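You operate a simulated robot arm through the tools that you are given. There is no shell and no other tool. Be economical: measure what you need, move in short steps, check, and stop when the job is done.

You run a simulated two-armed robot. Do the job below in one go: nothing can be reset, and whatever is moved stays where it is left.

TASK
Pick up the green-capped bottle with one hand, pass it to the other hand and put it on the black mat on the shelf. Set down upright: green-capped bottle.

It is judged by the outcome, as a careful person would: the job done as asked, and still so three seconds after it is handed in. It fails if anything else is knocked over, pushed out of place, dropped, spilled or broken.

THE ROBOT
Two 7-joint arms with two-finger parallel grippers on one trunk, on a base that drives. Base frame: it is fixed to the floor where the robot stands at the start and does not move with it; the origin is under the middle of the robot, x ahead of it, y to its left, z up; the surface under the hand at the start is at about z = 0.9. Units: m, degrees, N and s.
The left shoulder is at the start at [0.07, 0.188, 1.19], the right one opposite. With the tool pointing down near the work surface each hand reaches from about 0.34 to 0.8 m from the robot's upright axis, wherever it stands, measured 20 degrees to its own side. Places, roughly: black mat on the shelf (15x15 cm) [-0.38, -3.2, 0.8]. Payload 3.91 kg a hand.
Tool frame (each hand has its own): the origin (TCP) lies between the finger pads and is the grasp point; the fingertips stand 0.03 m ahead of it; z points along the fingers, y is the line along which they close. The gripper opens to 0.11 m. The fingers are 0.02 m wide and 0.01 m thick; the gripper's body (0.048 by 0.112 m) begins 0.055 m behind the TCP.
Orientation is that of the tool frame in the base frame, as a unit quaternion [w, x, y, z]. With the fingers straight down and closing along the base's y, the tool's x points along the base's -x, its y along +y and its z along -z.

THE INTERFACE
- The arms move only by the tool arm_command. It takes "left_commands", "right_commands" or both (then of equal length, played together; a hand with none holds still); each is a list of rows, each a list of 6 numbers: the shift along the tool's x, y, z in m, then the turn, a rotation vector about the tool's x, y, z in degrees. In form: [[x, y, z, ax, ay, az], ...]. A call has 1 to 8 rows; each row is the pose to reach, as a shift and turn from the pose commanded when the call began, along the tool's axes at that moment. "left_gripper" and "right_gripper" are, for a hand that has rows, the closure in counts, from 0 (fully open) to 255 (shut), set as the call begins (left out, the last holds). A row lasts 0.2 s, in which the tool goes at most 0.05 m and 8.6 degrees; a call with a longer step from one row to the next is refused whole, and so is a gripper value outside its range. A pose out of reach is approached as far as the arm can. The call stops where the force on the tool passes 40 N (or 10 N more than at its start, if that is more) or the arm is blocked; 0.2 s more then pass. Each finger travels about 0.072 m/s and halts on what it meets, pressing with about 30 N; the grip force reading is that of the motor and also rises with nothing between the fingers. The clock runs only during rows and for 0.2 s after the last one: add rows that repeat a pose to give the fingers time. The reply holds the time, the measured pose of the TCP, the force on the tool along the base axes, the opening and the grip force, in the units named above and with some noise, with the torque about the TCP (base axes, N m) and any sound that the robot's microphone picked up, and new pictures: "pictures" is both (left out), scene, wrist or none (wrist: the cameras of the hands that moved).
- Cameras (640 x 400 px; columns grow to the right, rows downward): "scene" is now at [0.1148, -0.0436, 1.4239]; the picture's right is [-0.39, -0.92, -0.00], its down [-0.56, 0.24, -0.79] and it looks along [0.73, -0.31, -0.61] (base axes); focal length 271 px, centre (320, 200). "left" rides on the left gripper at [0.072, -0.017, -0.103] in its tool frame; the picture's right is [0.23, 0.97, 0.00], its down [-0.76, 0.18, -0.62] and it looks along [-0.61, 0.14, 0.78] (tool axes); focal length 222 px, centre (320, 200). "right" rides on the right gripper at [0.072, 0.017, -0.103] in its tool frame; the picture's right is [-0.23, 0.97, 0.00], its down [-0.76, -0.18, -0.62] and it looks along [-0.61, -0.14, 0.78] (tool axes); focal length 222 px, centre (320, 200). There is no depth. A picture from a camera that has moved, and an enlarged one, comes with that camera's place and axes in the base frame and with its lens. The place of the scene camera against the robot may be out by one fixed shift of up to 0.025 m in any direction.
- move_column(by): slides the trunk up (or, below 0, down) by that many m; the arms and the scene camera ride with it, the base frame stays. It gives what a move gives, with no picture.
- steer(legs): drives the robot by 1 to 6 legs, each [ahead, turn to the left] in m and degrees, along the robot's own axes; the way and the turn of a leg run together, so that a leg with both is an arc; at most 1.5 m and 180 degrees a leg. The arms and the cameras ride along, it lands a little off, and it stops where it bumps. It gives what a move gives, and a new picture of the scene camera.
- head_to(pan, tilt): turns the head with the scene camera to pan (to the left, within 86 degrees either way) and tilt (down, from -29 to 69), counted from straight ahead of the robot. It gives what a move gives, and a new picture of the scene camera.
- close_up(camera, box): a new picture of the part [left, top, right, bottom] of that camera's present view, enlarged. The clock stands still meanwhile.
- close_job(): hands the job in; it is judged then, once.

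Go step by step. Nothing tells you exact positions but the pictures and the camera data: compare them with the known pose of the tool, close in by small moves and look again before you grip or let go. The budget is 120 turns and 260 pictures, counting those below and the enlarged ones. Unless the task says otherwise, let go and move clear before handing in, and close with one line.

The tools are called after "Emit:" as name(argument=value, ...) on one line, values as JSON. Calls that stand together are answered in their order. arm_command: Moves the arms, as the interface text tells. Its arguments: {"type":"object","properties":{"left_commands":{"type":"array","items":{"type":"array","items":{"type":"number"}}},"left_gripper":{"type":"number"},"right_commands":{"type":"array","items":{"type":"array","items":{"type":"number"}}},"right_gripper":{"type":"number"},"pictures":{"type":"string","enum":["both","scene","wrist","none"]}},"required":[]} The other tools are called the same way: move_column (by) slides the trunk up or down; steer (legs) drives the base; head_to (pan, tilt) turns the head that bears the scene camera; close_up (camera, box) takes an enlarged picture of a part of a camera's view; close_job () hands the job in.

At the start:

```text
clock: 0.0
left_tool_pos: [0.4569, 0.0261, 1.2271]
left_tool_rot: [-0.001, 0.001, 1.0, 0.0]
left_ft_force: [-0.2, -0.4, -0.7]
left_ft_torque: [0.01, -0.03, 0.01]
left_width: 0.1099
left_grasp_force: 0.1
right_tool_pos: [0.4649, -0.4306, 1.1881]
right_tool_rot: [0.0, 0.001, 1.0, 0.0]
right_ft_force: [-0.8, -0.1, -0.2]
right_ft_torque: [0.0, -0.03, -0.03]
right_width: 0.1101
right_grasp_force: 0.1
trunk travel left (down, up): [-0.7, 0.24]
robot x, y, heading: [-0.0008, -0.0012, 0.1]
head pan, tilt: [-23.2, 37.9]
```

scene: 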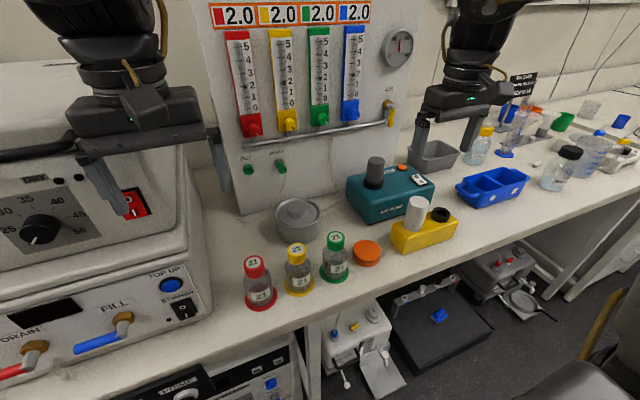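
right: 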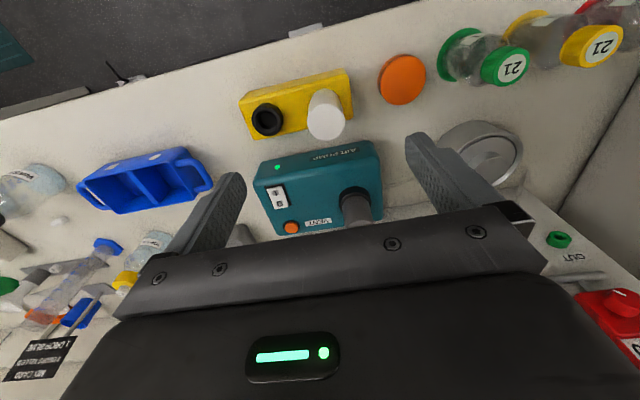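
left: 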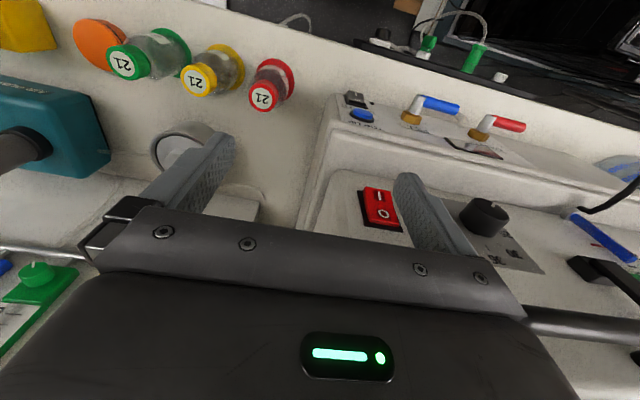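

I see the three "21" bottles; the green-capped one is at roughly (0.47, -0.235), about 0.11 m tall. I'll look closer at it, then toward the shelf.

Emit:
close_up(camera="scene", box=[230, 180, 470, 330])

Emit:
close_up(camera="left", box=[60, 0, 320, 162])

Emit:
head_to(pan=-86, tilt=15)

```text
2.67 times, centred on (350, 255) of scene
camera zoom: at [0.1148, -0.0436, 1.4239], right [-0.39, -0.92, 0.0], down [-0.56, 0.24, -0.79], along [0.73, -0.31, -0.61], focal length 723 px, centre (240, 53)
```

zoom: 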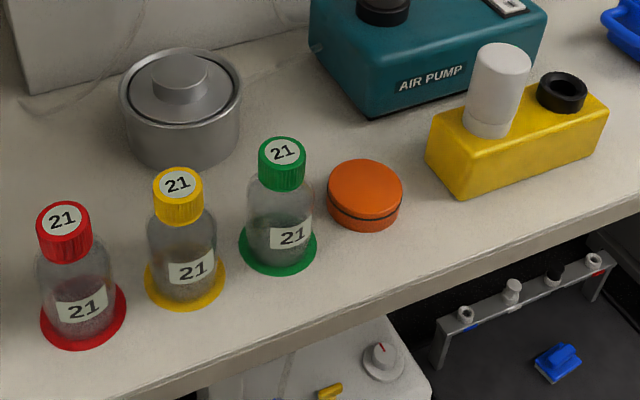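

```text
2.46 times, centred on (190, 81) of left
camera zoom: at [0.3852, 0.0086, 1.3309], right [-0.23, 0.97, 0.0], down [0.76, 0.18, 0.62], along [0.61, 0.14, -0.78], focal length 547 px, centre (640, 493)
```

zoom: 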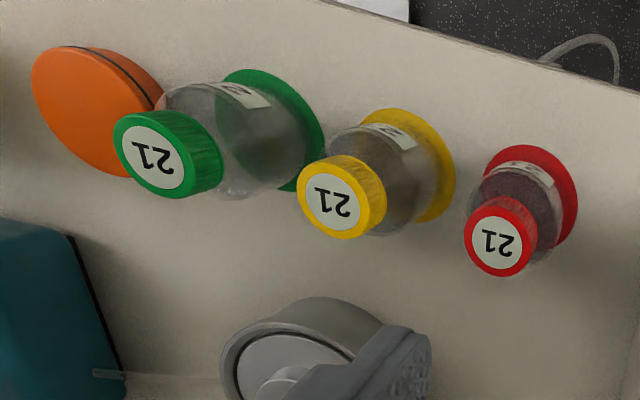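

```text
clock: 1.3
left_tool_pos: [0.4566, 0.0248, 1.2269]
left_tool_rot: [0.0, -0.001, 1.0, 0.0]
left_ft_force: [0.0, -0.1, -0.1]
left_ft_torque: [-0.01, 0.01, 0.0]
left_width: 0.1101
left_grasp_force: 0.0
right_tool_pos: [0.4648, -0.4312, 1.1863]
right_tool_rot: [0.001, 0.002, 1.0, 0.0]
right_ft_force: [0.1, 0.6, -0.3]
right_ft_torque: [0.01, 0.05, 0.03]
right_width: 0.11
right_grasp_force: 0.1
trunk travel left (down, up): [-0.7, 0.24]
robot x, y, heading: [-0.0015, -0.0026, 0.2]
head pan, tilt: [-85.9, 15.0]
camera scene: at [0.0421, -0.1028, 1.4603], right [-1.0, -0.07, 0.0], down [-0.02, 0.26, -0.97], along [0.07, -0.96, -0.26], focal length 271 px, centre (320, 200)
```

scene: 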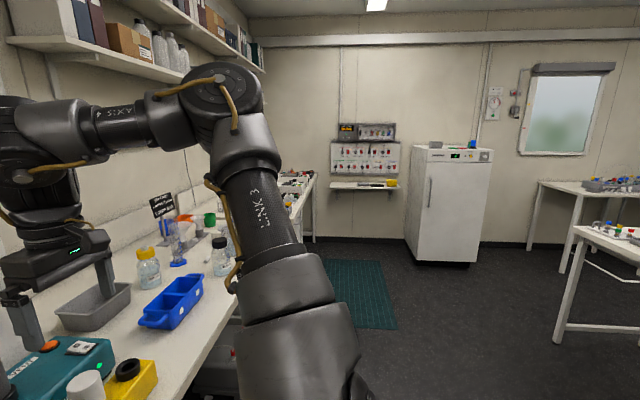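

The small wall shelf at the far right wall matches the mat's location. Zooming in on it.

Emit:
close_up(camera="scene", box=[310, 110, 430, 210])

Emit:
head_to(pan=-30, tilt=50)

```text
4.00 times, centred on (370, 160) of scene
camera zoom: at [0.0421, -0.1028, 1.4603], right [-1.0, -0.07, 0.0], down [-0.02, 0.26, -0.97], along [0.07, -0.96, -0.26], focal length 1084 px, centre (120, 360)
```

zoom: 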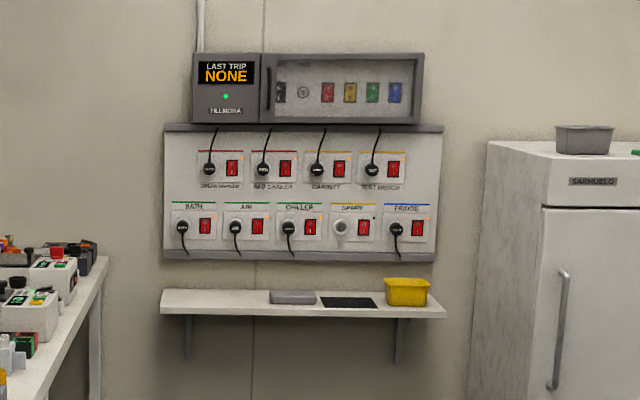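

```text
clock: 2.6
left_tool_pos: [0.4569, 0.0259, 1.2267]
left_tool_rot: [0.0, -0.001, 1.0, 0.0]
left_ft_force: [-0.8, 0.8, 0.4]
left_ft_torque: [0.02, 0.03, -0.02]
left_width: 0.1099
left_grasp_force: 0.2
right_tool_pos: [0.4644, -0.4306, 1.186]
right_tool_rot: [0.0, 0.001, 1.0, 0.0]
right_ft_force: [0.7, 0.1, 0.5]
right_ft_torque: [0.01, 0.0, -0.03]
right_width: 0.1102
right_grasp_force: 0.0
trunk travel left (down, up): [-0.7, 0.24]
robot x, y, heading: [0.0013, 0.0004, 0.2]
head pan, tilt: [-30.0, 50.0]
camera scene: at [0.1021, -0.0482, 1.4066], right [-0.5, -0.87, 0.0], down [-0.66, 0.38, -0.64], along [0.56, -0.32, -0.77], focal length 271 px, centre (320, 200)
```

scene: 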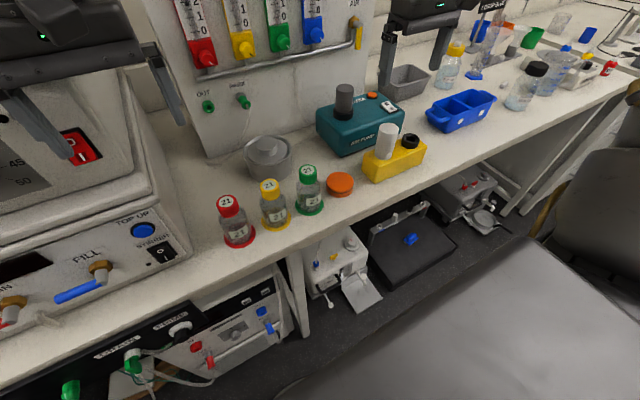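

Triangulating with both wrist cameras puts the green cap's top at about (0.479, -0.218, 1.014), with the bottles in a row along y. I'll take it with the right hand from above, fingers closing along x, and first bring the hand over it while yawing.

Emit:
arm_command(right_commands=[[0, 0.026, 0, 0, 0, -8.5], [0, 0.053, 0, 0, 0, -17], [-0.004, 0.08, 0, 0, 0, -25.5], [-0.006, 0.106, 0, 0, 0, -34], [-0.008, 0.133, 0, 0, 0, -42.5], [-0.01, 0.16, 0, 0, 0, -51], [-0.012, 0.187, 0, 0, 0, -59.5], [-0.014, 0.2126, 0, 0, 0, -68]], right_gripper=0, pictures="none")

Emit:
arm_command(right_commands=[[0, 0, 0, 0, 0, -8], [0, 0, 0, 0, 0, -16], [0, 0, 0, 0, 0, -22], [0, 0, 0, 0, 0, -22]])

```text
clock: 4.4
left_tool_pos: [0.4569, 0.0261, 1.2264]
left_tool_rot: [0.001, 0.0, 1.0, 0.0]
left_ft_force: [-0.3, -0.4, 0.9]
left_ft_torque: [-0.02, -0.02, 0.0]
left_width: 0.1099
left_grasp_force: 0.2
right_tool_pos: [0.4554, -0.2445, 1.174]
right_tool_rot: [0.002, -0.559, 0.829, 0.002]
right_ft_force: [-0.2, 0.7, -0.9]
right_ft_torque: [-0.02, -0.01, 0.0]
right_width: 0.11
right_grasp_force: 0.1
right hand out of reach, approached as far as the arm can: row 7, 8
trunk travel left (down, up): [-0.7, 0.24]
robot x, y, heading: [-0.0028, -0.0022, -0.3]
head pan, tilt: [-30.0, 50.0]
```

```text
clock: 5.4
left_tool_pos: [0.458, 0.0257, 1.2259]
left_tool_rot: [0.0, 0.0, 1.0, 0.0]
left_ft_force: [-0.1, 0.7, 0.0]
left_ft_torque: [0.02, 0.01, 0.0]
left_width: 0.1099
left_grasp_force: 0.1
right_tool_pos: [0.4541, -0.2463, 1.173]
right_tool_rot: [0.001, -0.707, 0.707, 0.001]
right_ft_force: [0.8, 0.6, 0.7]
right_ft_torque: [0.0, 0.0, 0.01]
right_width: 0.1101
right_grasp_force: 0.1
trunk travel left (down, up): [-0.7, 0.24]
robot x, y, heading: [0.0, 0.0005, 0.2]
head pan, tilt: [-30.0, 50.0]
camera scene: at [0.102, -0.0479, 1.4066], right [-0.5, -0.87, 0.0], down [-0.66, 0.38, -0.64], along [0.56, -0.32, -0.77], focal length 271 px, centre (320, 200)
camera right: at [0.438, -0.3188, 1.2766], right [-0.97, 0.23, 0.0], down [0.18, 0.76, 0.63], along [0.14, 0.61, -0.78], focal length 222 px, centre (320, 200)
```

scene: 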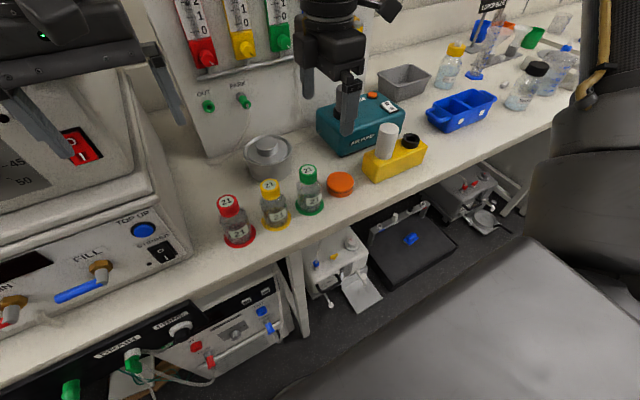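
right: 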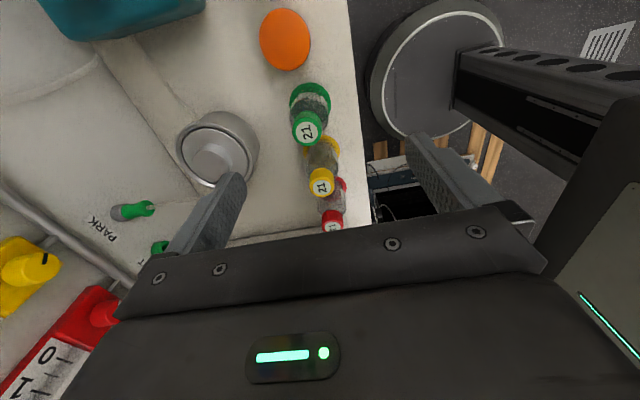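

The wrist view confirms the cap at (0.477, -0.220). The arm was near a limit at this height, so I'll move toward it while lowering, staying above the caps.

Emit:
arm_command(right_commands=[[-0.006, -0.005, 0.03, 0, 0, 0], [-0.014, -0.012, 0.06, 0, 0, 0], [-0.02, -0.018, 0.09, 0, 0, 0], [-0.027, -0.023, 0.11, 0, 0, 0], [-0.027, -0.023, 0.11, 0, 0, 0]], pictures="both")

```text
clock: 6.6
left_tool_pos: [0.4559, 0.0266, 1.2266]
left_tool_rot: [0.0, 0.0, 1.0, 0.0]
left_ft_force: [0.5, -0.5, -0.1]
left_ft_torque: [0.03, -0.02, -0.02]
left_width: 0.1098
left_grasp_force: 0.1
right_tool_pos: [0.4742, -0.225, 1.0617]
right_tool_rot: [0.002, -0.706, 0.708, 0.001]
right_ft_force: [-0.6, -0.4, 0.1]
right_ft_torque: [0.03, -0.03, -0.01]
right_width: 0.11
right_grasp_force: 0.0
right hand out of reach, approached as far as the arm can: row 2, 3, 4, 5
trunk travel left (down, up): [-0.7, 0.24]
robot x, y, heading: [0.0009, -0.0005, 0.3]
head pan, tilt: [-30.0, 50.0]
camera scene: at [0.1016, -0.0479, 1.4066], right [-0.5, -0.87, 0.0], down [-0.66, 0.38, -0.64], along [0.56, -0.32, -0.77], focal length 271 px, centre (320, 200)
camera right: at [0.4575, -0.2992, 1.1654], right [-0.97, 0.23, 0.0], down [0.18, 0.76, 0.63], along [0.14, 0.61, -0.78], focal length 222 px, centre (320, 200)
```

scene: 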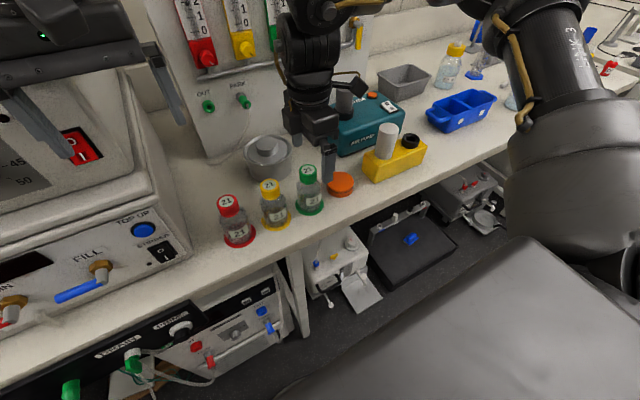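
right: 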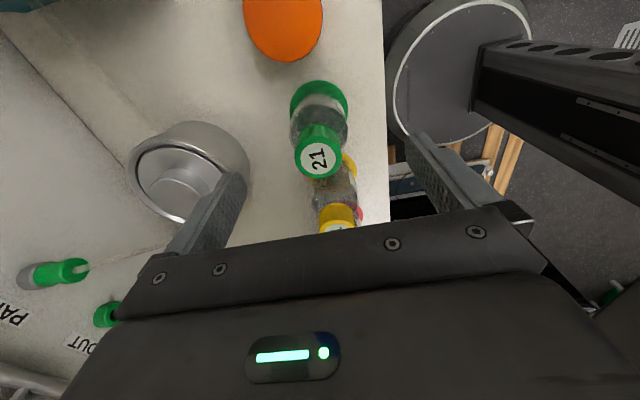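

The cap is now between the fingers, centred within 2 mm. I'll narrow the fingers to about 7.5 cm to keep clear of the canister, then descend to cap level.

Emit:
arm_command(right_commands=[[0, 0, 0, 0, 0, 0], [0, 0, 0, 0, 0, 0], [-0.001, 0, 0.018, 0, 0, 0], [-0.001, 0, 0.036, 0, 0, 0], [-0.001, 0, 0.053, 0, 0, 0], [-0.001, 0, 0.053, 0, 0, 0]], right_gripper=85)

```text
clock: 8.0
left_tool_pos: [0.4554, 0.0263, 1.2267]
left_tool_rot: [0.0, 0.001, 1.0, 0.0]
left_ft_force: [0.1, -0.2, -0.2]
left_ft_torque: [0.01, 0.01, -0.03]
left_width: 0.1101
left_grasp_force: 0.0
right_tool_pos: [0.4738, -0.2283, 1.0101]
right_tool_rot: [0.002, -0.706, 0.708, 0.0]
right_ft_force: [-0.7, -0.9, -0.3]
right_ft_torque: [0.03, -0.01, -0.01]
right_width: 0.0734
right_grasp_force: 0.1
trunk travel left (down, up): [-0.7, 0.24]
robot x, y, heading: [-0.0018, -0.0009, -0.2]
head pan, tilt: [-30.0, 50.0]
camera scene: at [0.102, -0.0479, 1.4066], right [-0.5, -0.87, 0.0], down [-0.66, 0.38, -0.64], along [0.56, -0.32, -0.77], focal length 271 px, centre (320, 200)
camera right: at [0.4582, -0.3008, 1.1133], right [-0.97, 0.23, 0.0], down [0.18, 0.76, 0.63], along [0.14, 0.61, -0.78], focal length 222 px, centre (320, 200)
```

scene: 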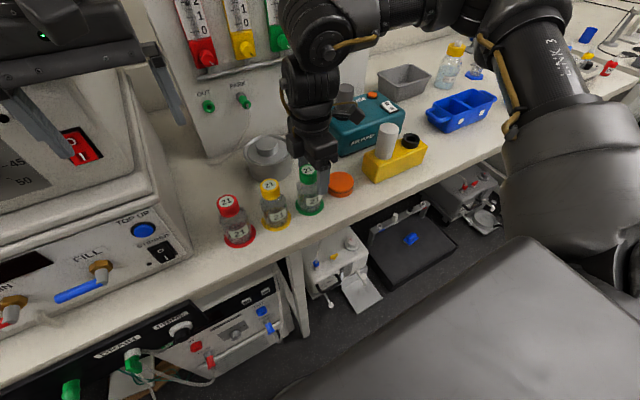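
right: 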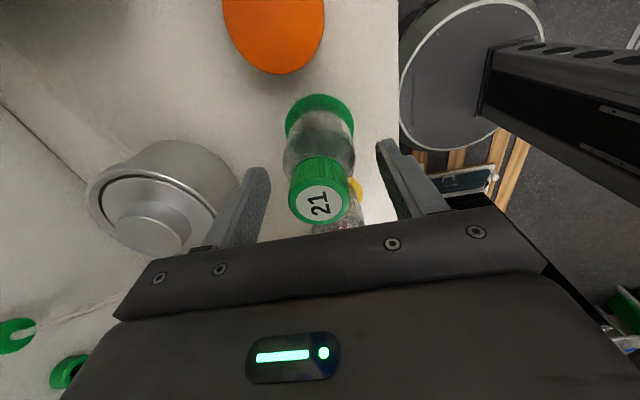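

Let me check the finger positions relative to the cap up close before gripping.

Emit:
close_up(camera="scene", box=[250, 120, 380, 220])

Emit:
close_up(camera="right", box=[200, 80, 460, 260])

```text
4.00 times, centred on (315, 170) of scene
camera zoom: at [0.102, -0.0479, 1.4066], right [-0.5, -0.87, 0.0], down [-0.66, 0.38, -0.64], along [0.56, -0.32, -0.77], focal length 1084 px, centre (340, 320)
```

zoom: 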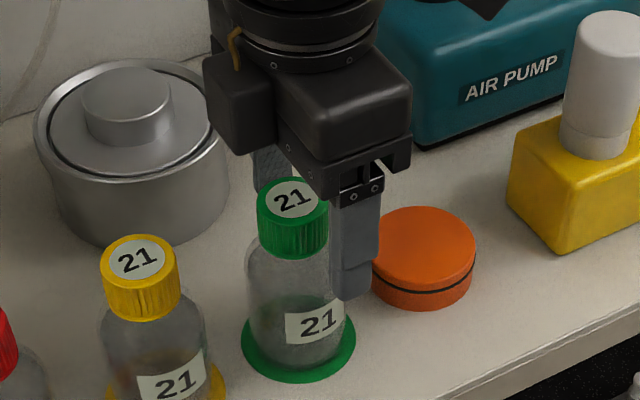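

```text
2.22 times, centred on (330, 170) of right
camera zoom: at [0.4582, -0.3008, 1.1133], right [-0.97, 0.23, 0.0], down [0.18, 0.76, 0.63], along [0.14, 0.61, -0.78], focal length 494 px, centre (298, 267)
```

zoom: 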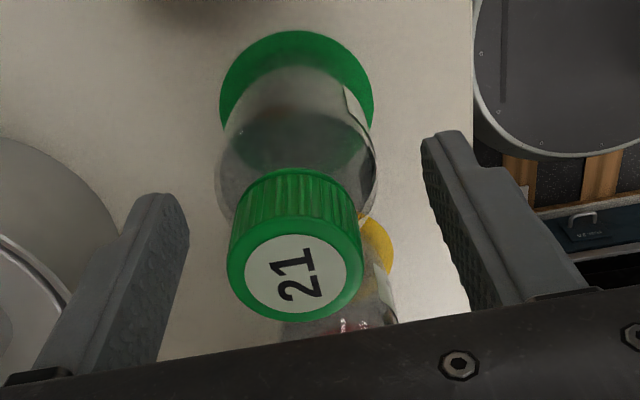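

The hand sits about 1 cm too far toward -y relative to the cap. Nudging it in +y.

Emit:
arm_command(right_commands=[[-0.005, 0, 0, 0, 0, 0], [-0.01, 0, 0, 0, 0, 0], [-0.01, 0, 0.0, 0, 0, 0]], pictures="none")

Emit:
close_up(camera="scene", box=[250, 120, 380, 220])

```text
clock: 8.8
left_tool_pos: [0.4567, 0.0253, 1.2269]
left_tool_rot: [0.0, 0.001, 1.0, 0.0]
left_ft_force: [0.6, 0.2, 0.1]
left_ft_torque: [-0.02, -0.03, 0.01]
left_width: 0.11
left_grasp_force: 0.0
right_tool_pos: [0.4694, -0.2239, 1.0116]
right_tool_rot: [0.001, -0.706, 0.708, 0.0]
right_ft_force: [0.5, -0.1, -0.2]
right_ft_torque: [-0.01, -0.01, -0.01]
right_width: 0.0734
right_grasp_force: 0.0
right hand out of reach, approached as far as the arm can: row 1, 2, 3
trunk travel left (down, up): [-0.7, 0.24]
robot x, y, heading: [0.0015, 0.0009, 0.1]
head pan, tilt: [-30.0, 50.0]
```

```text
4.00 times, centred on (315, 170) of scene
camera zoom: at [0.1022, -0.048, 1.4066], right [-0.5, -0.87, 0.0], down [-0.66, 0.38, -0.64], along [0.56, -0.32, -0.77], focal length 1084 px, centre (340, 320)
```

zoom: 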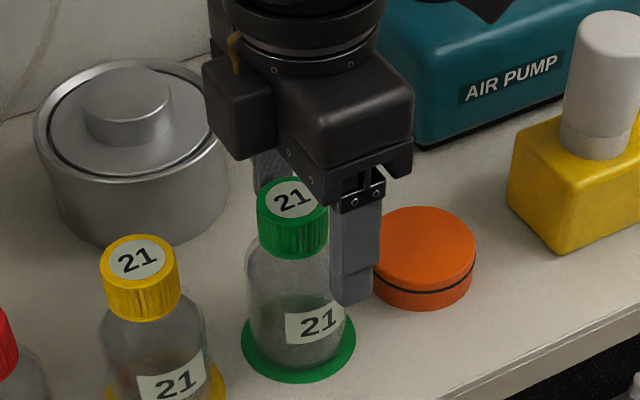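

The yaw is at a joint limit there. I'll rise, rotate the hand back by 35°, and re-centre over the cap.

Emit:
arm_command(right_commands=[[0, 0, -0.03, 0, 0, 0], [0, 0, -0.055, 0, 0, 0], [-0.002, -0.001, -0.055, 0, 0, 8.5], [-0.005, -0.003, -0.055, 0, 0, 17], [-0.008, -0.005, -0.055, 0, 0, 25.5], [-0.011, -0.006, -0.055, 0, 0, 34], [-0.011, -0.006, -0.055, 0, 0, 34]], pictures="both")

```text
clock: 10.4
left_tool_pos: [0.4562, 0.0257, 1.2268]
left_tool_rot: [0.0, 0.0, 1.0, 0.0]
left_ft_force: [-0.1, 0.3, -0.8]
left_ft_torque: [0.02, 0.02, 0.0]
left_width: 0.1102
left_grasp_force: 0.2
right_tool_pos: [0.4731, -0.2252, 1.0639]
right_tool_rot: [0.001, -0.468, 0.884, 0.001]
right_ft_force: [0.0, -0.4, -0.2]
right_ft_torque: [-0.02, 0.02, 0.01]
right_width: 0.0733
right_grasp_force: 0.1
right hand out of reach, approached as far as the arm can: row 4, 5, 6, 7
trunk travel left (down, up): [-0.7, 0.24]
robot x, y, heading: [0.0005, -0.0006, 0.0]
head pan, tilt: [-30.0, 50.0]
camera scene: at [0.1019, -0.0479, 1.4066], right [-0.5, -0.87, 0.0], down [-0.66, 0.38, -0.64], along [0.56, -0.32, -0.77], focal length 271 px, centre (320, 200)
camera right: at [0.4177, -0.2763, 1.1681], right [-0.68, 0.74, 0.0], down [0.57, 0.53, 0.63], along [0.46, 0.42, -0.78], focal length 222 px, centre (320, 200)
```

scene: 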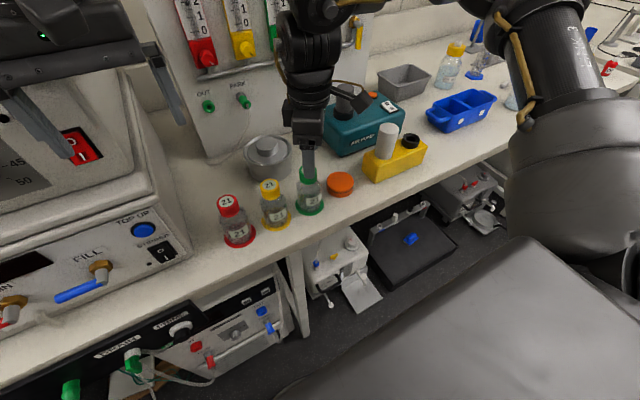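
right: 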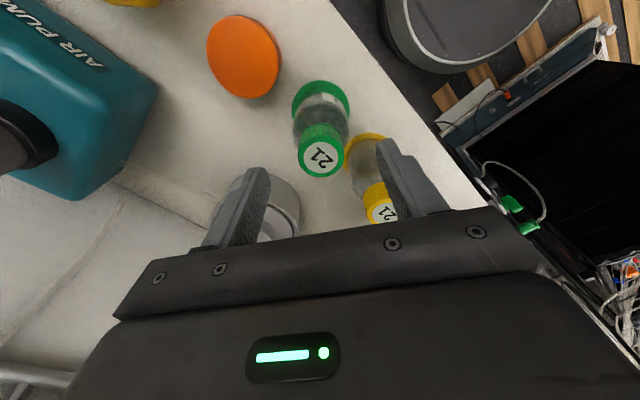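

Rotation didn't help; the limit is position, so I'll raise both hands, back the base a little and turn slightly left so the bottle sits in the right arm's comfortable zone.

Emit:
arm_command(right_commands=[[0, 0, -0.04, 0, 0, 0], [0, 0, -0.08, 0, 0, 0], [0, 0, -0.08, 0, 0, 0]], left_commands=[[0, 0, 0, 0, 0, 0], [0.02, 0, -0.02, 0, 0, 0], [0.04, 0, -0.04, 0, 0, 0]], pictures="none")

Emit:
steer(legs=[[-0.1, 0], [0, 10]])

```text
clock: 11.2
left_tool_pos: [0.4159, 0.0257, 1.2703]
left_tool_rot: [0.0, 0.0, 1.0, 0.0]
left_ft_force: [-0.5, 0.3, 0.2]
left_ft_torque: [-0.04, -0.02, 0.01]
left_width: 0.11
left_grasp_force: 0.1
right_tool_pos: [0.4632, -0.2365, 1.1384]
right_tool_rot: [0.003, -0.469, 0.883, 0.001]
right_ft_force: [0.8, 0.3, 0.2]
right_ft_torque: [0.01, -0.01, -0.03]
right_width: 0.0734
right_grasp_force: 0.1
right hand out of reach, approached as far as the arm can: row 1, 2, 3
trunk travel left (down, up): [-0.7, 0.24]
robot x, y, heading: [-0.003, 0.0016, 0.1]
head pan, tilt: [-30.0, 50.0]
```

```text
clock: 13.0
left_tool_pos: [0.3079, 0.0978, 1.2699]
left_tool_rot: [0.0, -0.085, 0.996, 0.0]
left_ft_force: [0.3, 0.4, 0.4]
left_ft_torque: [-0.01, 0.02, 0.0]
left_width: 0.1101
left_grasp_force: 0.0
right_tool_pos: [0.3984, -0.1537, 1.1379]
right_tool_rot: [0.002, -0.544, 0.839, 0.001]
right_ft_force: [-0.3, -0.4, 0.4]
right_ft_torque: [-0.02, -0.02, -0.01]
right_width: 0.0732
right_grasp_force: 0.1
trunk travel left (down, up): [-0.7, 0.24]
robot x, y, heading: [-0.0969, -0.0007, 9.9]
head pan, tilt: [-30.0, 50.0]
camera scene: at [0.0076, -0.0277, 1.4067], right [-0.34, -0.94, 0.0], down [-0.72, 0.26, -0.64], along [0.6, -0.22, -0.77], focal length 271 px, centre (320, 200)
```

scene: 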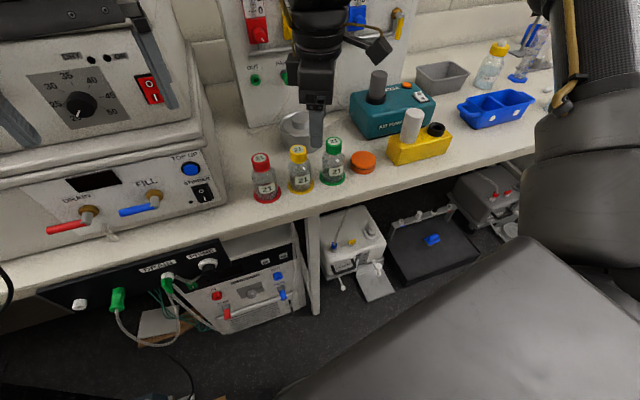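

The bottle is now better placed. I'll move the right hand over (0.476, -0.212) with closing axis along x.

Emit:
arm_command(right_commands=[[0.005, -0.024, 0, 0, 0, -8], [0.01, -0.048, 0, 0, 0, -16], [0.016, -0.072, 0.02, 0, 0, -24], [0.021, -0.095, 0.04, 0, 0, -24], [0.021, -0.095, 0.07, 0, 0, -24], [0.021, -0.095, 0.07, 0, 0, -24]], pictures="both")

```text
clock: 14.4
left_tool_pos: [0.3095, 0.0975, 1.27]
left_tool_rot: [0.0, -0.086, 0.996, 0.0]
left_ft_force: [0.0, -0.2, 0.6]
left_ft_torque: [-0.01, 0.02, 0.01]
left_width: 0.1101
left_grasp_force: 0.0
right_tool_pos: [0.4777, -0.2124, 1.0667]
right_tool_rot: [0.002, -0.706, 0.708, 0.002]
right_ft_force: [0.0, -0.3, 0.2]
right_ft_torque: [0.01, 0.0, 0.0]
right_width: 0.0733
right_grasp_force: 0.0
trunk travel left (down, up): [-0.7, 0.24]
robot x, y, heading: [-0.1023, 0.0034, 9.8]
head pan, tilt: [-30.0, 50.0]
camera scene: at [0.0086, -0.0271, 1.4066], right [-0.34, -0.94, 0.0], down [-0.72, 0.26, -0.64], along [0.6, -0.22, -0.77], focal length 271 px, centre (320, 200)
camera right: at [0.4609, -0.2857, 1.1706], right [-0.97, 0.23, 0.0], down [0.18, 0.76, 0.63], along [0.15, 0.61, -0.78], focal length 222 px, centre (320, 200)
```

scene: 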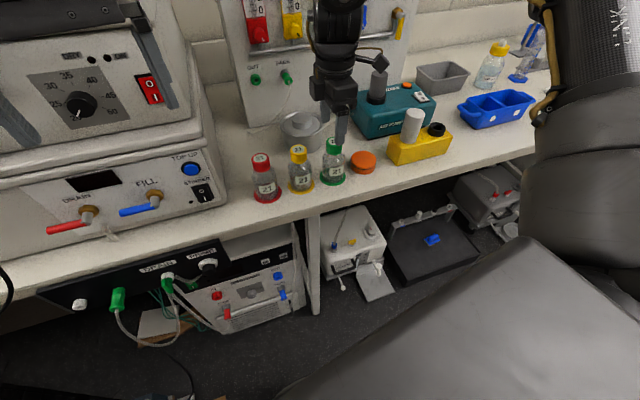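
right: 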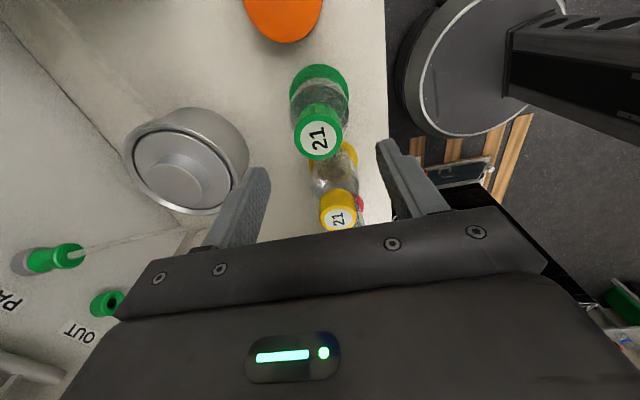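

Reachable now. Descending to cap level and checking alignment.

Emit:
arm_command(right_commands=[[0, 0, 0.025, 0, 0, 0], [0, 0, 0.05, 0, 0, 0], [0, 0, 0.056, 0, 0, 0]], pictures="none")

Emit:
close_up(camera="scene", box=[275, 100, 405, 200])

Emit:
close_up(camera="right", box=[200, 60, 460, 240])

```text
clock: 15.2
left_tool_pos: [0.3096, 0.0985, 1.27]
left_tool_rot: [0.0, -0.085, 0.996, 0.0]
left_ft_force: [0.1, 0.0, 0.1]
left_ft_torque: [-0.02, -0.04, -0.02]
left_width: 0.11
left_grasp_force: 0.2
right_tool_pos: [0.4767, -0.2115, 1.0113]
right_tool_rot: [0.002, -0.706, 0.709, 0.001]
right_ft_force: [0.7, 0.2, -0.2]
right_ft_torque: [-0.01, 0.03, -0.02]
right_width: 0.0733
right_grasp_force: 0.1
trunk travel left (down, up): [-0.7, 0.24]
robot x, y, heading: [-0.1009, 0.0002, 9.9]
head pan, tilt: [-30.0, 50.0]
```

```text
4.00 times, centred on (340, 150) of scene
camera zoom: at [0.0087, -0.0273, 1.4066], right [-0.34, -0.94, 0.0], down [-0.72, 0.26, -0.64], along [0.6, -0.22, -0.77], focal length 1084 px, centre (240, 400)
```

zoom: 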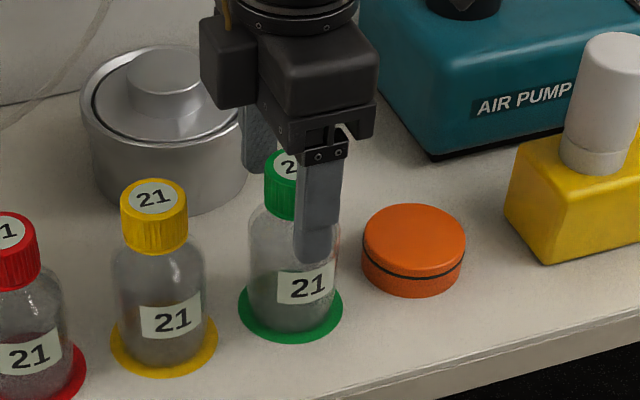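

```text
2.22 times, centred on (330, 150) of right
camera zoom: at [0.46, -0.285, 1.1146], right [-0.97, 0.23, 0.0], down [0.18, 0.76, 0.63], along [0.14, 0.61, -0.78], focal length 494 px, centre (298, 311)
```

zoom: 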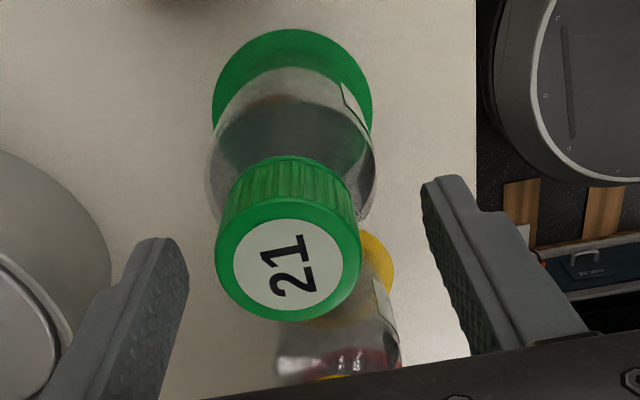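

Aligned: the cap lies centred between the pads in both views. Closing the right gripper.

Emit:
arm_command(right_commands=[[0, 0, 0, 0, 0, 0], [0, 0, 0, 0, 0, 0], [0, 0, 0, 0, 0, 0], [0, 0, 0, 0, 0, 0], [0, 0, 0, 0, 0, 0]], right_gripper=255, pictures="wrist")

Emit:
close_up(camera="scene", box=[275, 100, 405, 200])

```text
clock: 16.4
left_tool_pos: [0.3084, 0.0971, 1.269]
left_tool_rot: [-0.001, -0.086, 0.996, 0.0]
left_ft_force: [-0.6, -0.1, 1.3]
left_ft_torque: [0.01, -0.02, 0.01]
left_width: 0.1102
left_grasp_force: 0.0
right_tool_pos: [0.4782, -0.2115, 1.0113]
right_tool_rot: [0.003, -0.706, 0.709, 0.001]
right_ft_force: [1.0, 0.2, -0.1]
right_ft_torque: [-0.03, -0.04, -0.01]
right_width: 0.0358
right_grasp_force: 30.1
trunk travel left (down, up): [-0.7, 0.24]
robot x, y, heading: [-0.098, -0.0014, 9.8]
head pan, tilt: [-30.0, 50.0]
camera right: at [0.4604, -0.2851, 1.1146], right [-0.97, 0.23, 0.0], down [0.18, 0.76, 0.63], along [0.14, 0.61, -0.78], focal length 222 px, centre (320, 200)
```

right: 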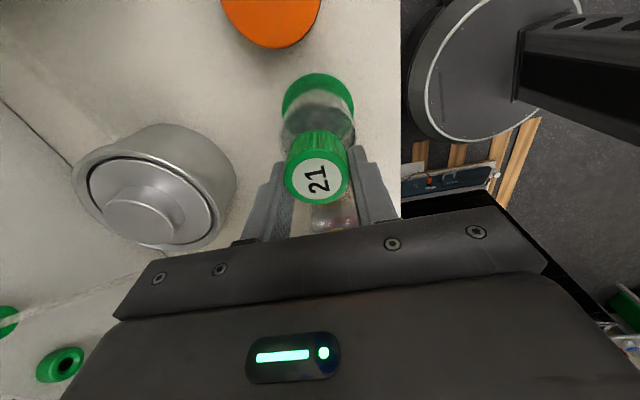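

```text
4.00 times, centred on (340, 150) of scene
camera zoom: at [0.0091, -0.0274, 1.4066], right [-0.34, -0.94, 0.0], down [-0.72, 0.26, -0.64], along [0.6, -0.22, -0.77], focal length 1084 px, centre (240, 400)
```

zoom: 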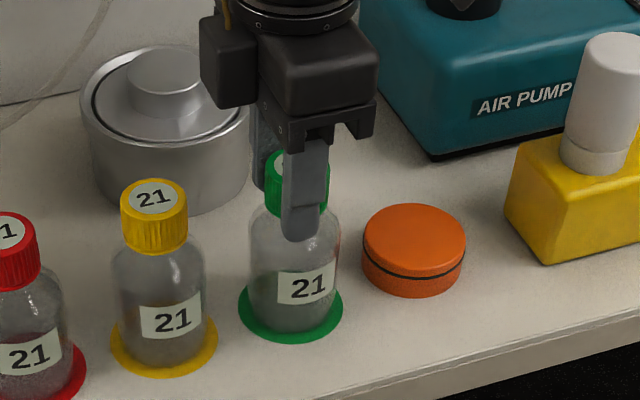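

Firm grip (36 mm, 30 N). Lifting straight up gently and checking.

Emit:
arm_command(right_commands=[[0, 0, -0.02, 0, 0, 0], [0, 0, -0.05, 0, 0, 0], [0, 0, -0.08, 0, 0, 0], [0, 0, -0.1, 0, 0, 0], [0, 0, -0.1, 0, 0, 0]], pictures="both")

```text
clock: 17.6
left_tool_pos: [0.3085, 0.0968, 1.2699]
left_tool_rot: [0.001, -0.085, 0.996, 0.0]
left_ft_force: [-0.1, -0.8, -0.1]
left_ft_torque: [-0.01, 0.03, -0.02]
left_width: 0.1101
left_grasp_force: 0.0
right_tool_pos: [0.4779, -0.2107, 1.1123]
right_tool_rot: [0.002, -0.706, 0.709, 0.001]
right_ft_force: [-0.3, 0.8, -1.9]
right_ft_torque: [0.0, 0.02, 0.0]
right_width: 0.0363
right_grasp_force: 29.3
trunk travel left (down, up): [-0.7, 0.24]
robot x, y, heading: [-0.0977, 0.001, 10.0]
head pan, tilt: [-30.0, 50.0]
camera scene: at [0.0093, -0.0275, 1.4065], right [-0.34, -0.94, 0.0], down [-0.72, 0.26, -0.64], along [0.6, -0.22, -0.77], focal length 271 px, centre (320, 200)
camera right: at [0.4611, -0.2839, 1.2156], right [-0.97, 0.23, 0.0], down [0.18, 0.76, 0.63], along [0.14, 0.61, -0.78], focal length 222 px, centre (320, 200)
```

scene: 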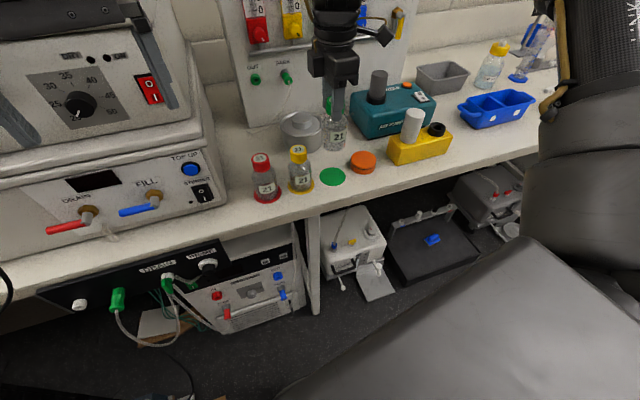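
right: 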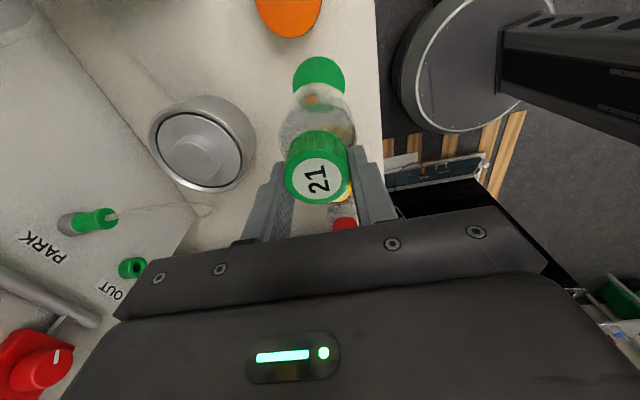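

Bottle is held upright and its green disc stayed on the bench. I'll back away from the bench to have free space for the handover.

Emit:
steer(legs=[[-0.3, 0], [0, -10]])

Emit:
head_to(pan=-10, tilt=40)

```text
clock: 20.4
left_tool_pos: [0.0238, -0.0256, 1.2712]
left_tool_rot: [0.0, -0.001, 1.0, 0.0]
left_ft_force: [-0.4, -1.2, -0.3]
left_ft_torque: [0.02, -0.02, 0.02]
left_width: 0.11
left_grasp_force: 0.0
right_tool_pos: [0.1367, -0.358, 1.1116]
right_tool_rot: [0.003, -0.642, 0.767, 0.001]
right_ft_force: [0.3, -0.8, -1.9]
right_ft_torque: [0.0, -0.01, 0.01]
right_width: 0.036
right_grasp_force: 30.0
trunk travel left (down, up): [-0.7, 0.24]
robot x, y, heading: [-0.3954, -0.0482, -0.0]
head pan, tilt: [-30.0, 50.0]
camera scene: at [-0.2924, -0.1003, 1.4066], right [-0.5, -0.87, 0.0], down [-0.66, 0.38, -0.64], along [0.56, -0.32, -0.77], focal length 271 px, centre (320, 200)
```

scene: 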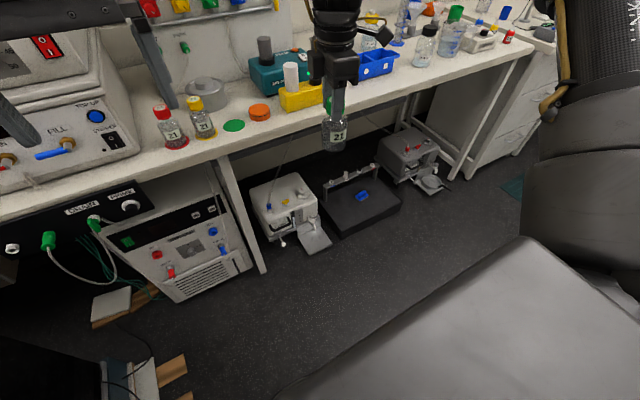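

```text
clock: 21.2
left_tool_pos: [0.025, -0.0259, 1.2707]
left_tool_rot: [0.001, -0.001, 1.0, 0.0]
left_ft_force: [0.7, -0.2, -0.4]
left_ft_torque: [-0.03, 0.02, 0.01]
left_width: 0.11
left_grasp_force: 0.0
right_tool_pos: [0.1375, -0.3581, 1.1121]
right_tool_rot: [0.003, -0.643, 0.766, 0.001]
right_ft_force: [-0.3, 0.0, -1.8]
right_ft_torque: [0.01, -0.02, -0.02]
right_width: 0.036
right_grasp_force: 29.9
trunk travel left (down, up): [-0.7, 0.24]
robot x, y, heading: [-0.3958, -0.0505, -0.1]
head pan, tilt: [-10.0, 40.0]
camera scene: at [-0.2751, -0.0768, 1.4207], right [-0.17, -0.98, 0.0], down [-0.63, 0.11, -0.77], along [0.75, -0.13, -0.64], focal length 271 px, centre (320, 200)
```

scene: 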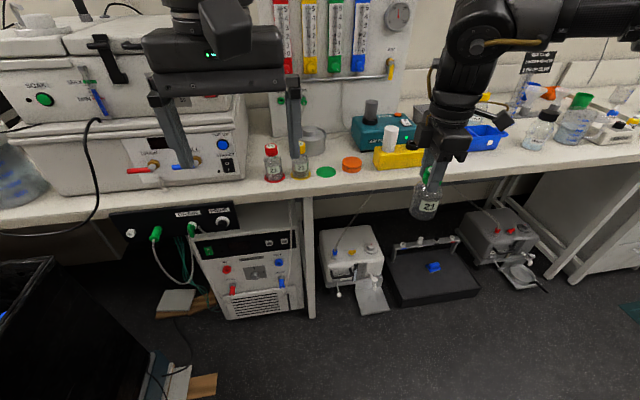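

The view is clear. Now I'll yaw the right hand further (so its thin side faces the left hand) and yaw the left hand toward the right, testing reach.

Emit:
arm_command(right_commands=[[0, 0, 0, 0, 0, -6], [0, 0, 0, 0, 0, -12], [0, 0, 0, 0, 0, -18], [0, 0, 0, 0, 0, -24], [0, 0, 0, 0, 0, -30], [0, 0, 0, 0, 0, -35], [0, 0, 0, 0, 0, -40]], left_commands=[[0, 0, 0, 0, 0, 8.5], [0, 0, 0, 0, 0, 17], [0, 0, 0, 0, 0, 25.5], [0, 0, 0, 0, 0, 34], [0, 0, 0, 0, 0, 42.5], [0, 0, 0, 0, 0, 51], [0, 0, 0, 0, 0, 59]], pictures="scene")

```text
clock: 22.8
left_tool_pos: [-0.0156, -0.1055, 1.3232]
left_tool_rot: [-0.006, 0.493, 0.87, -0.003]
left_ft_force: [-0.5, 1.0, 0.1]
left_ft_torque: [0.0, 0.03, -0.02]
left_width: 0.1102
left_grasp_force: 0.1
left hand out of reach, approached as far as the arm can: row 4, 5, 6, 7
right_tool_pos: [0.1367, -0.3576, 1.113]
right_tool_rot: [-0.003, 0.866, -0.5, 0.0]
right_ft_force: [-1.1, -0.6, -1.7]
right_ft_torque: [0.05, -0.04, -0.01]
right_width: 0.036
right_grasp_force: 30.2
trunk travel left (down, up): [-0.7, 0.24]
robot x, y, heading: [-0.3929, -0.054, -0.3]
head pan, tilt: [-10.0, 40.0]
camera scene: at [-0.2758, -0.0762, 1.4208], right [-0.17, -0.98, 0.0], down [-0.63, 0.11, -0.77], along [0.75, -0.13, -0.64], focal length 271 px, centre (320, 200)
```

scene: 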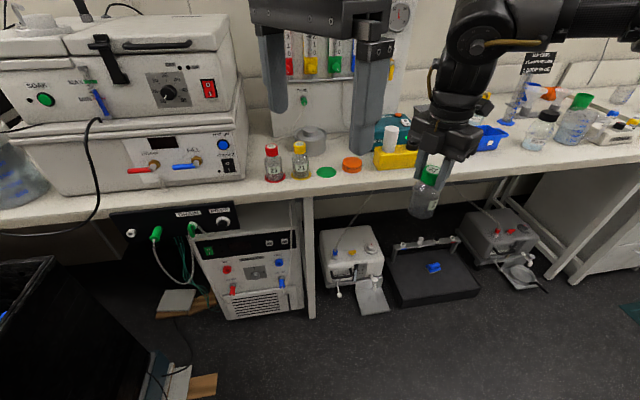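

The right hand now faces as planned (its thin side along heading -60°). I'll pitch the left hand up to a 40° downward approach and bring it to a standoff near the bottle.

Emit:
arm_command(left_commands=[[-0.01, 0, 0.03, 0, -8.3, 0], [-0.03, 0, 0.06, 0, -16.6, 0], [-0.05, 0, 0.09, 0, -25, 0], [-0.075, 0, 0.125, 0, -33.3, 0], [-0.1, 0.001, 0.155, 0, -41.6, 0], [-0.13, 0.002, 0.18, 0, -50, 0], [-0.15, 0.003, 0.187, 0, -50, 0], [-0.165, 0.003, 0.187, 0, -50, 0]], left_gripper=0, pictures="both")

```text
clock: 24.6
left_tool_pos: [0.0493, -0.2416, 1.2687]
left_tool_rot: [0.343, 0.381, 0.823, -0.243]
left_ft_force: [0.2, 0.3, 0.1]
left_ft_torque: [0.0, 0.0, -0.01]
left_width: 0.1101
left_grasp_force: 0.0
left hand out of reach, approached as far as the arm can: row 1, 2, 3, 4, 5, 6, 7, 8
right_tool_pos: [0.1374, -0.3588, 1.1115]
right_tool_rot: [-0.003, 0.866, -0.501, 0.0]
right_ft_force: [0.5, -0.8, -2.0]
right_ft_torque: [0.02, -0.02, -0.03]
right_width: 0.0361
right_grasp_force: 30.3
trunk travel left (down, up): [-0.7, 0.24]
robot x, y, heading: [-0.3937, -0.051, 0.2]
head pan, tilt: [-10.0, 40.0]
camera scene: at [-0.275, -0.0767, 1.4207], right [-0.17, -0.98, 0.0], down [-0.63, 0.11, -0.77], along [0.75, -0.13, -0.64], focal length 271 px, centre (320, 200)
camera left: at [-0.0361, -0.1498, 1.2829], right [0.67, 0.68, -0.31], down [0.27, 0.17, 0.95], along [0.69, -0.72, -0.07], focal length 222 px, centre (320, 200)
```

scene: 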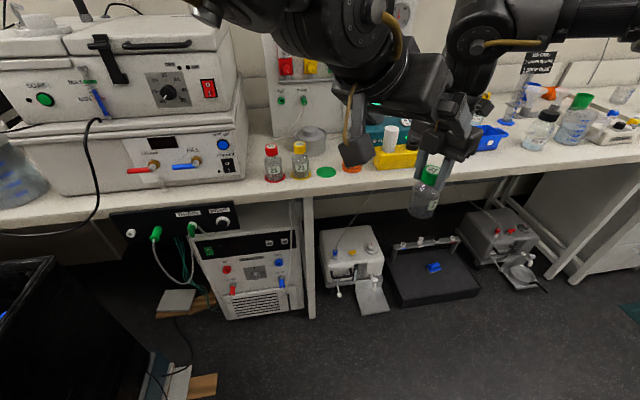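
left: 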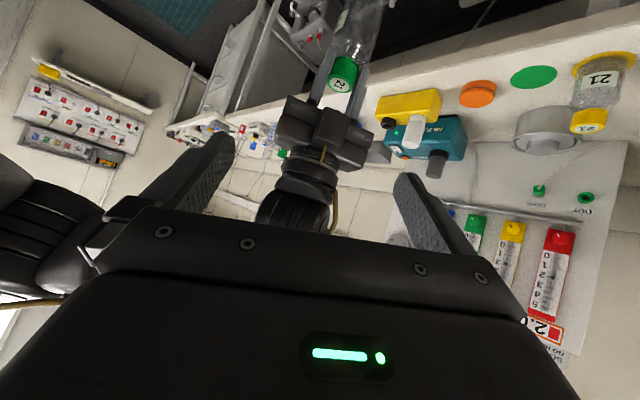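

The left arm can't get that low beside the right at this height—both hands are too near shoulder level. I'll retreat the left hand, and lower the right with the bottle well below the shoulders (free space here, clear of the bench).

Emit:
arm_command(left_commands=[[0.025, 0.005, -0.031, 0, 0, 0], [0.051, 0.01, -0.062, 0, 0, 0], [0.077, 0.015, -0.092, 0, 0, 0], [0.102, 0.019, -0.123, 0, 0, 0], [0.102, 0.019, -0.123, 0, 0, 0], [0.102, 0.019, -0.123, 0, 0, 0]], right_commands=[[0, 0, 0.04, 0, 0, 0], [0, 0, 0.08, 0, 0, 0], [0, 0, 0.125, 0, 0, 0], [0, 0, 0.17, 0, 0, 0], [0, 0, 0.21, 0, 0, 0], [0, 0, 0.25, 0, 0, 0]], pictures="scene")

```text
clock: 26.0
left_tool_pos: [0.0503, -0.2409, 1.2682]
left_tool_rot: [0.343, 0.382, 0.822, -0.244]
left_ft_force: [-0.1, -0.3, -0.5]
left_ft_torque: [0.0, -0.01, -0.02]
left_width: 0.1101
left_grasp_force: 0.1
left hand out of reach, approached as far as the arm can: row 1, 2, 3, 4, 5, 6
right_tool_pos: [0.1217, -0.3766, 0.8816]
right_tool_rot: [-0.004, 0.866, -0.501, -0.001]
right_ft_force: [1.0, 0.8, -3.0]
right_ft_torque: [0.03, 0.02, -0.02]
right_width: 0.0361
right_grasp_force: 30.2
right hand out of reach, approached as far as the arm can: row 5, 6
trunk travel left (down, up): [-0.7, 0.24]
robot x, y, heading: [-0.3932, -0.0519, -0.1]
head pan, tilt: [-10.0, 40.0]
camera scene: at [-0.2757, -0.0773, 1.4208], right [-0.17, -0.98, 0.0], down [-0.63, 0.11, -0.77], along [0.75, -0.13, -0.64], focal length 271 px, centre (320, 200)
```

scene: 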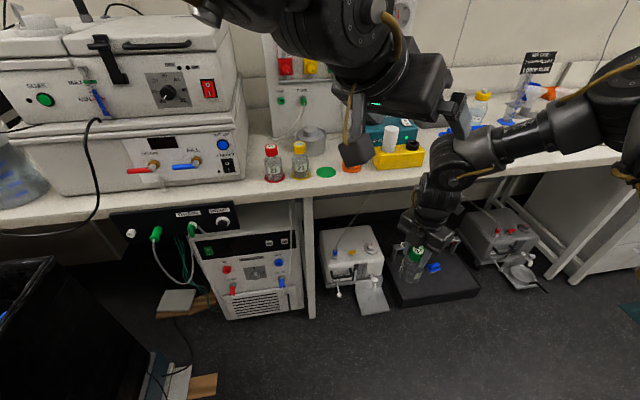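

The left arm is stuck at a limit; I'll back it out by unwinding its pitch toward tool-down while retreating.

Emit:
arm_command(left_commands=[[0.012, 0.006, -0.027, 0, 8.3, 0], [0.025, 0.012, -0.054, 0, 16.6, 0], [0.038, 0.018, -0.08, 0, 25, 0], [0.05, 0.024, -0.107, 0, 33.3, 0], [0.063, 0.03, -0.134, 0, 41.6, 0], [0.075, 0.036, -0.16, 0, 50, 0], [0.088, 0.042, -0.188, 0, 50, 0], [0.088, 0.042, -0.188, 0, 50, 0]], pictures="scene")

```text
clock: 27.8
left_tool_pos: [-0.0282, -0.0601, 1.3116]
left_tool_rot: [-0.049, 0.452, 0.89, -0.042]
left_ft_force: [-0.5, 0.4, -0.5]
left_ft_torque: [0.01, 0.0, 0.03]
left_width: 0.1098
left_grasp_force: 0.1
left hand out of reach, approached as far as the arm can: row 1, 2, 3, 7, 8
right_tool_pos: [0.1238, -0.3769, 0.8834]
right_tool_rot: [-0.003, 0.865, -0.501, -0.001]
right_ft_force: [-0.3, 0.2, -2.6]
right_ft_torque: [0.0, 0.0, 0.03]
right_width: 0.0358
right_grasp_force: 30.0
trunk travel left (down, up): [-0.7, 0.24]
robot x, y, heading: [-0.3916, -0.051, -0.0]
head pan, tilt: [-10.0, 40.0]
camera scene: at [-0.2743, -0.0772, 1.4206], right [-0.17, -0.98, 0.0], down [-0.63, 0.11, -0.77], along [0.75, -0.13, -0.64], focal length 271 px, centre (320, 200)
```

scene: 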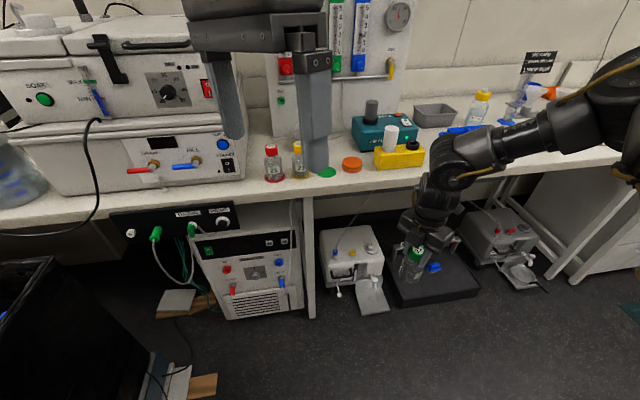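

Freed. The left hand is at its inner reach limit, so I'll move it out and down to a natural region, level with the right.

Emit:
arm_command(left_commands=[[0.004, 0.0304, 0.038, 0, 0, 0], [0.008, 0.0608, 0.076, 0, 0, 0], [0.012, 0.091, 0.114, 0, 0, 0], [0.016, 0.1216, 0.152, 0, 0, 0], [0.02, 0.152, 0.19, 0, 0, 0], [0.024, 0.182, 0.228, 0, 0, 0], [0.028, 0.2128, 0.267, 0, 0, 0], [0.032, 0.243, 0.305, 0, 0, 0]], pictures="scene")

```text
clock: 29.6
left_tool_pos: [-0.0519, -0.1221, 1.1744]
left_tool_rot: [-0.036, 0.448, 0.891, -0.06]
left_ft_force: [-0.4, -0.2, -0.4]
left_ft_torque: [0.02, 0.0, -0.02]
left_width: 0.1102
left_grasp_force: 0.1
left hand out of reach, approached as far as the arm can: row 1, 2, 3, 4, 5, 6, 7, 8
right_tool_pos: [0.1224, -0.376, 0.8826]
right_tool_rot: [-0.004, 0.866, -0.5, 0.001]
right_ft_force: [0.1, 0.7, -1.2]
right_ft_torque: [0.02, 0.01, 0.02]
right_width: 0.0363
right_grasp_force: 30.0
trunk travel left (down, up): [-0.7, 0.24]
robot x, y, heading: [-0.3953, -0.0543, -0.0]
head pan, tilt: [-10.0, 40.0]
camera scene: at [-0.2748, -0.0774, 1.4207], right [-0.17, -0.98, 0.0], down [-0.63, 0.11, -0.77], along [0.75, -0.13, -0.64], focal length 271 px, centre (320, 200)
```

scene: 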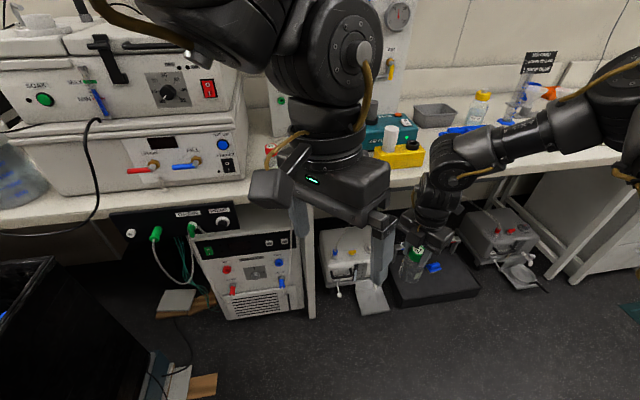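

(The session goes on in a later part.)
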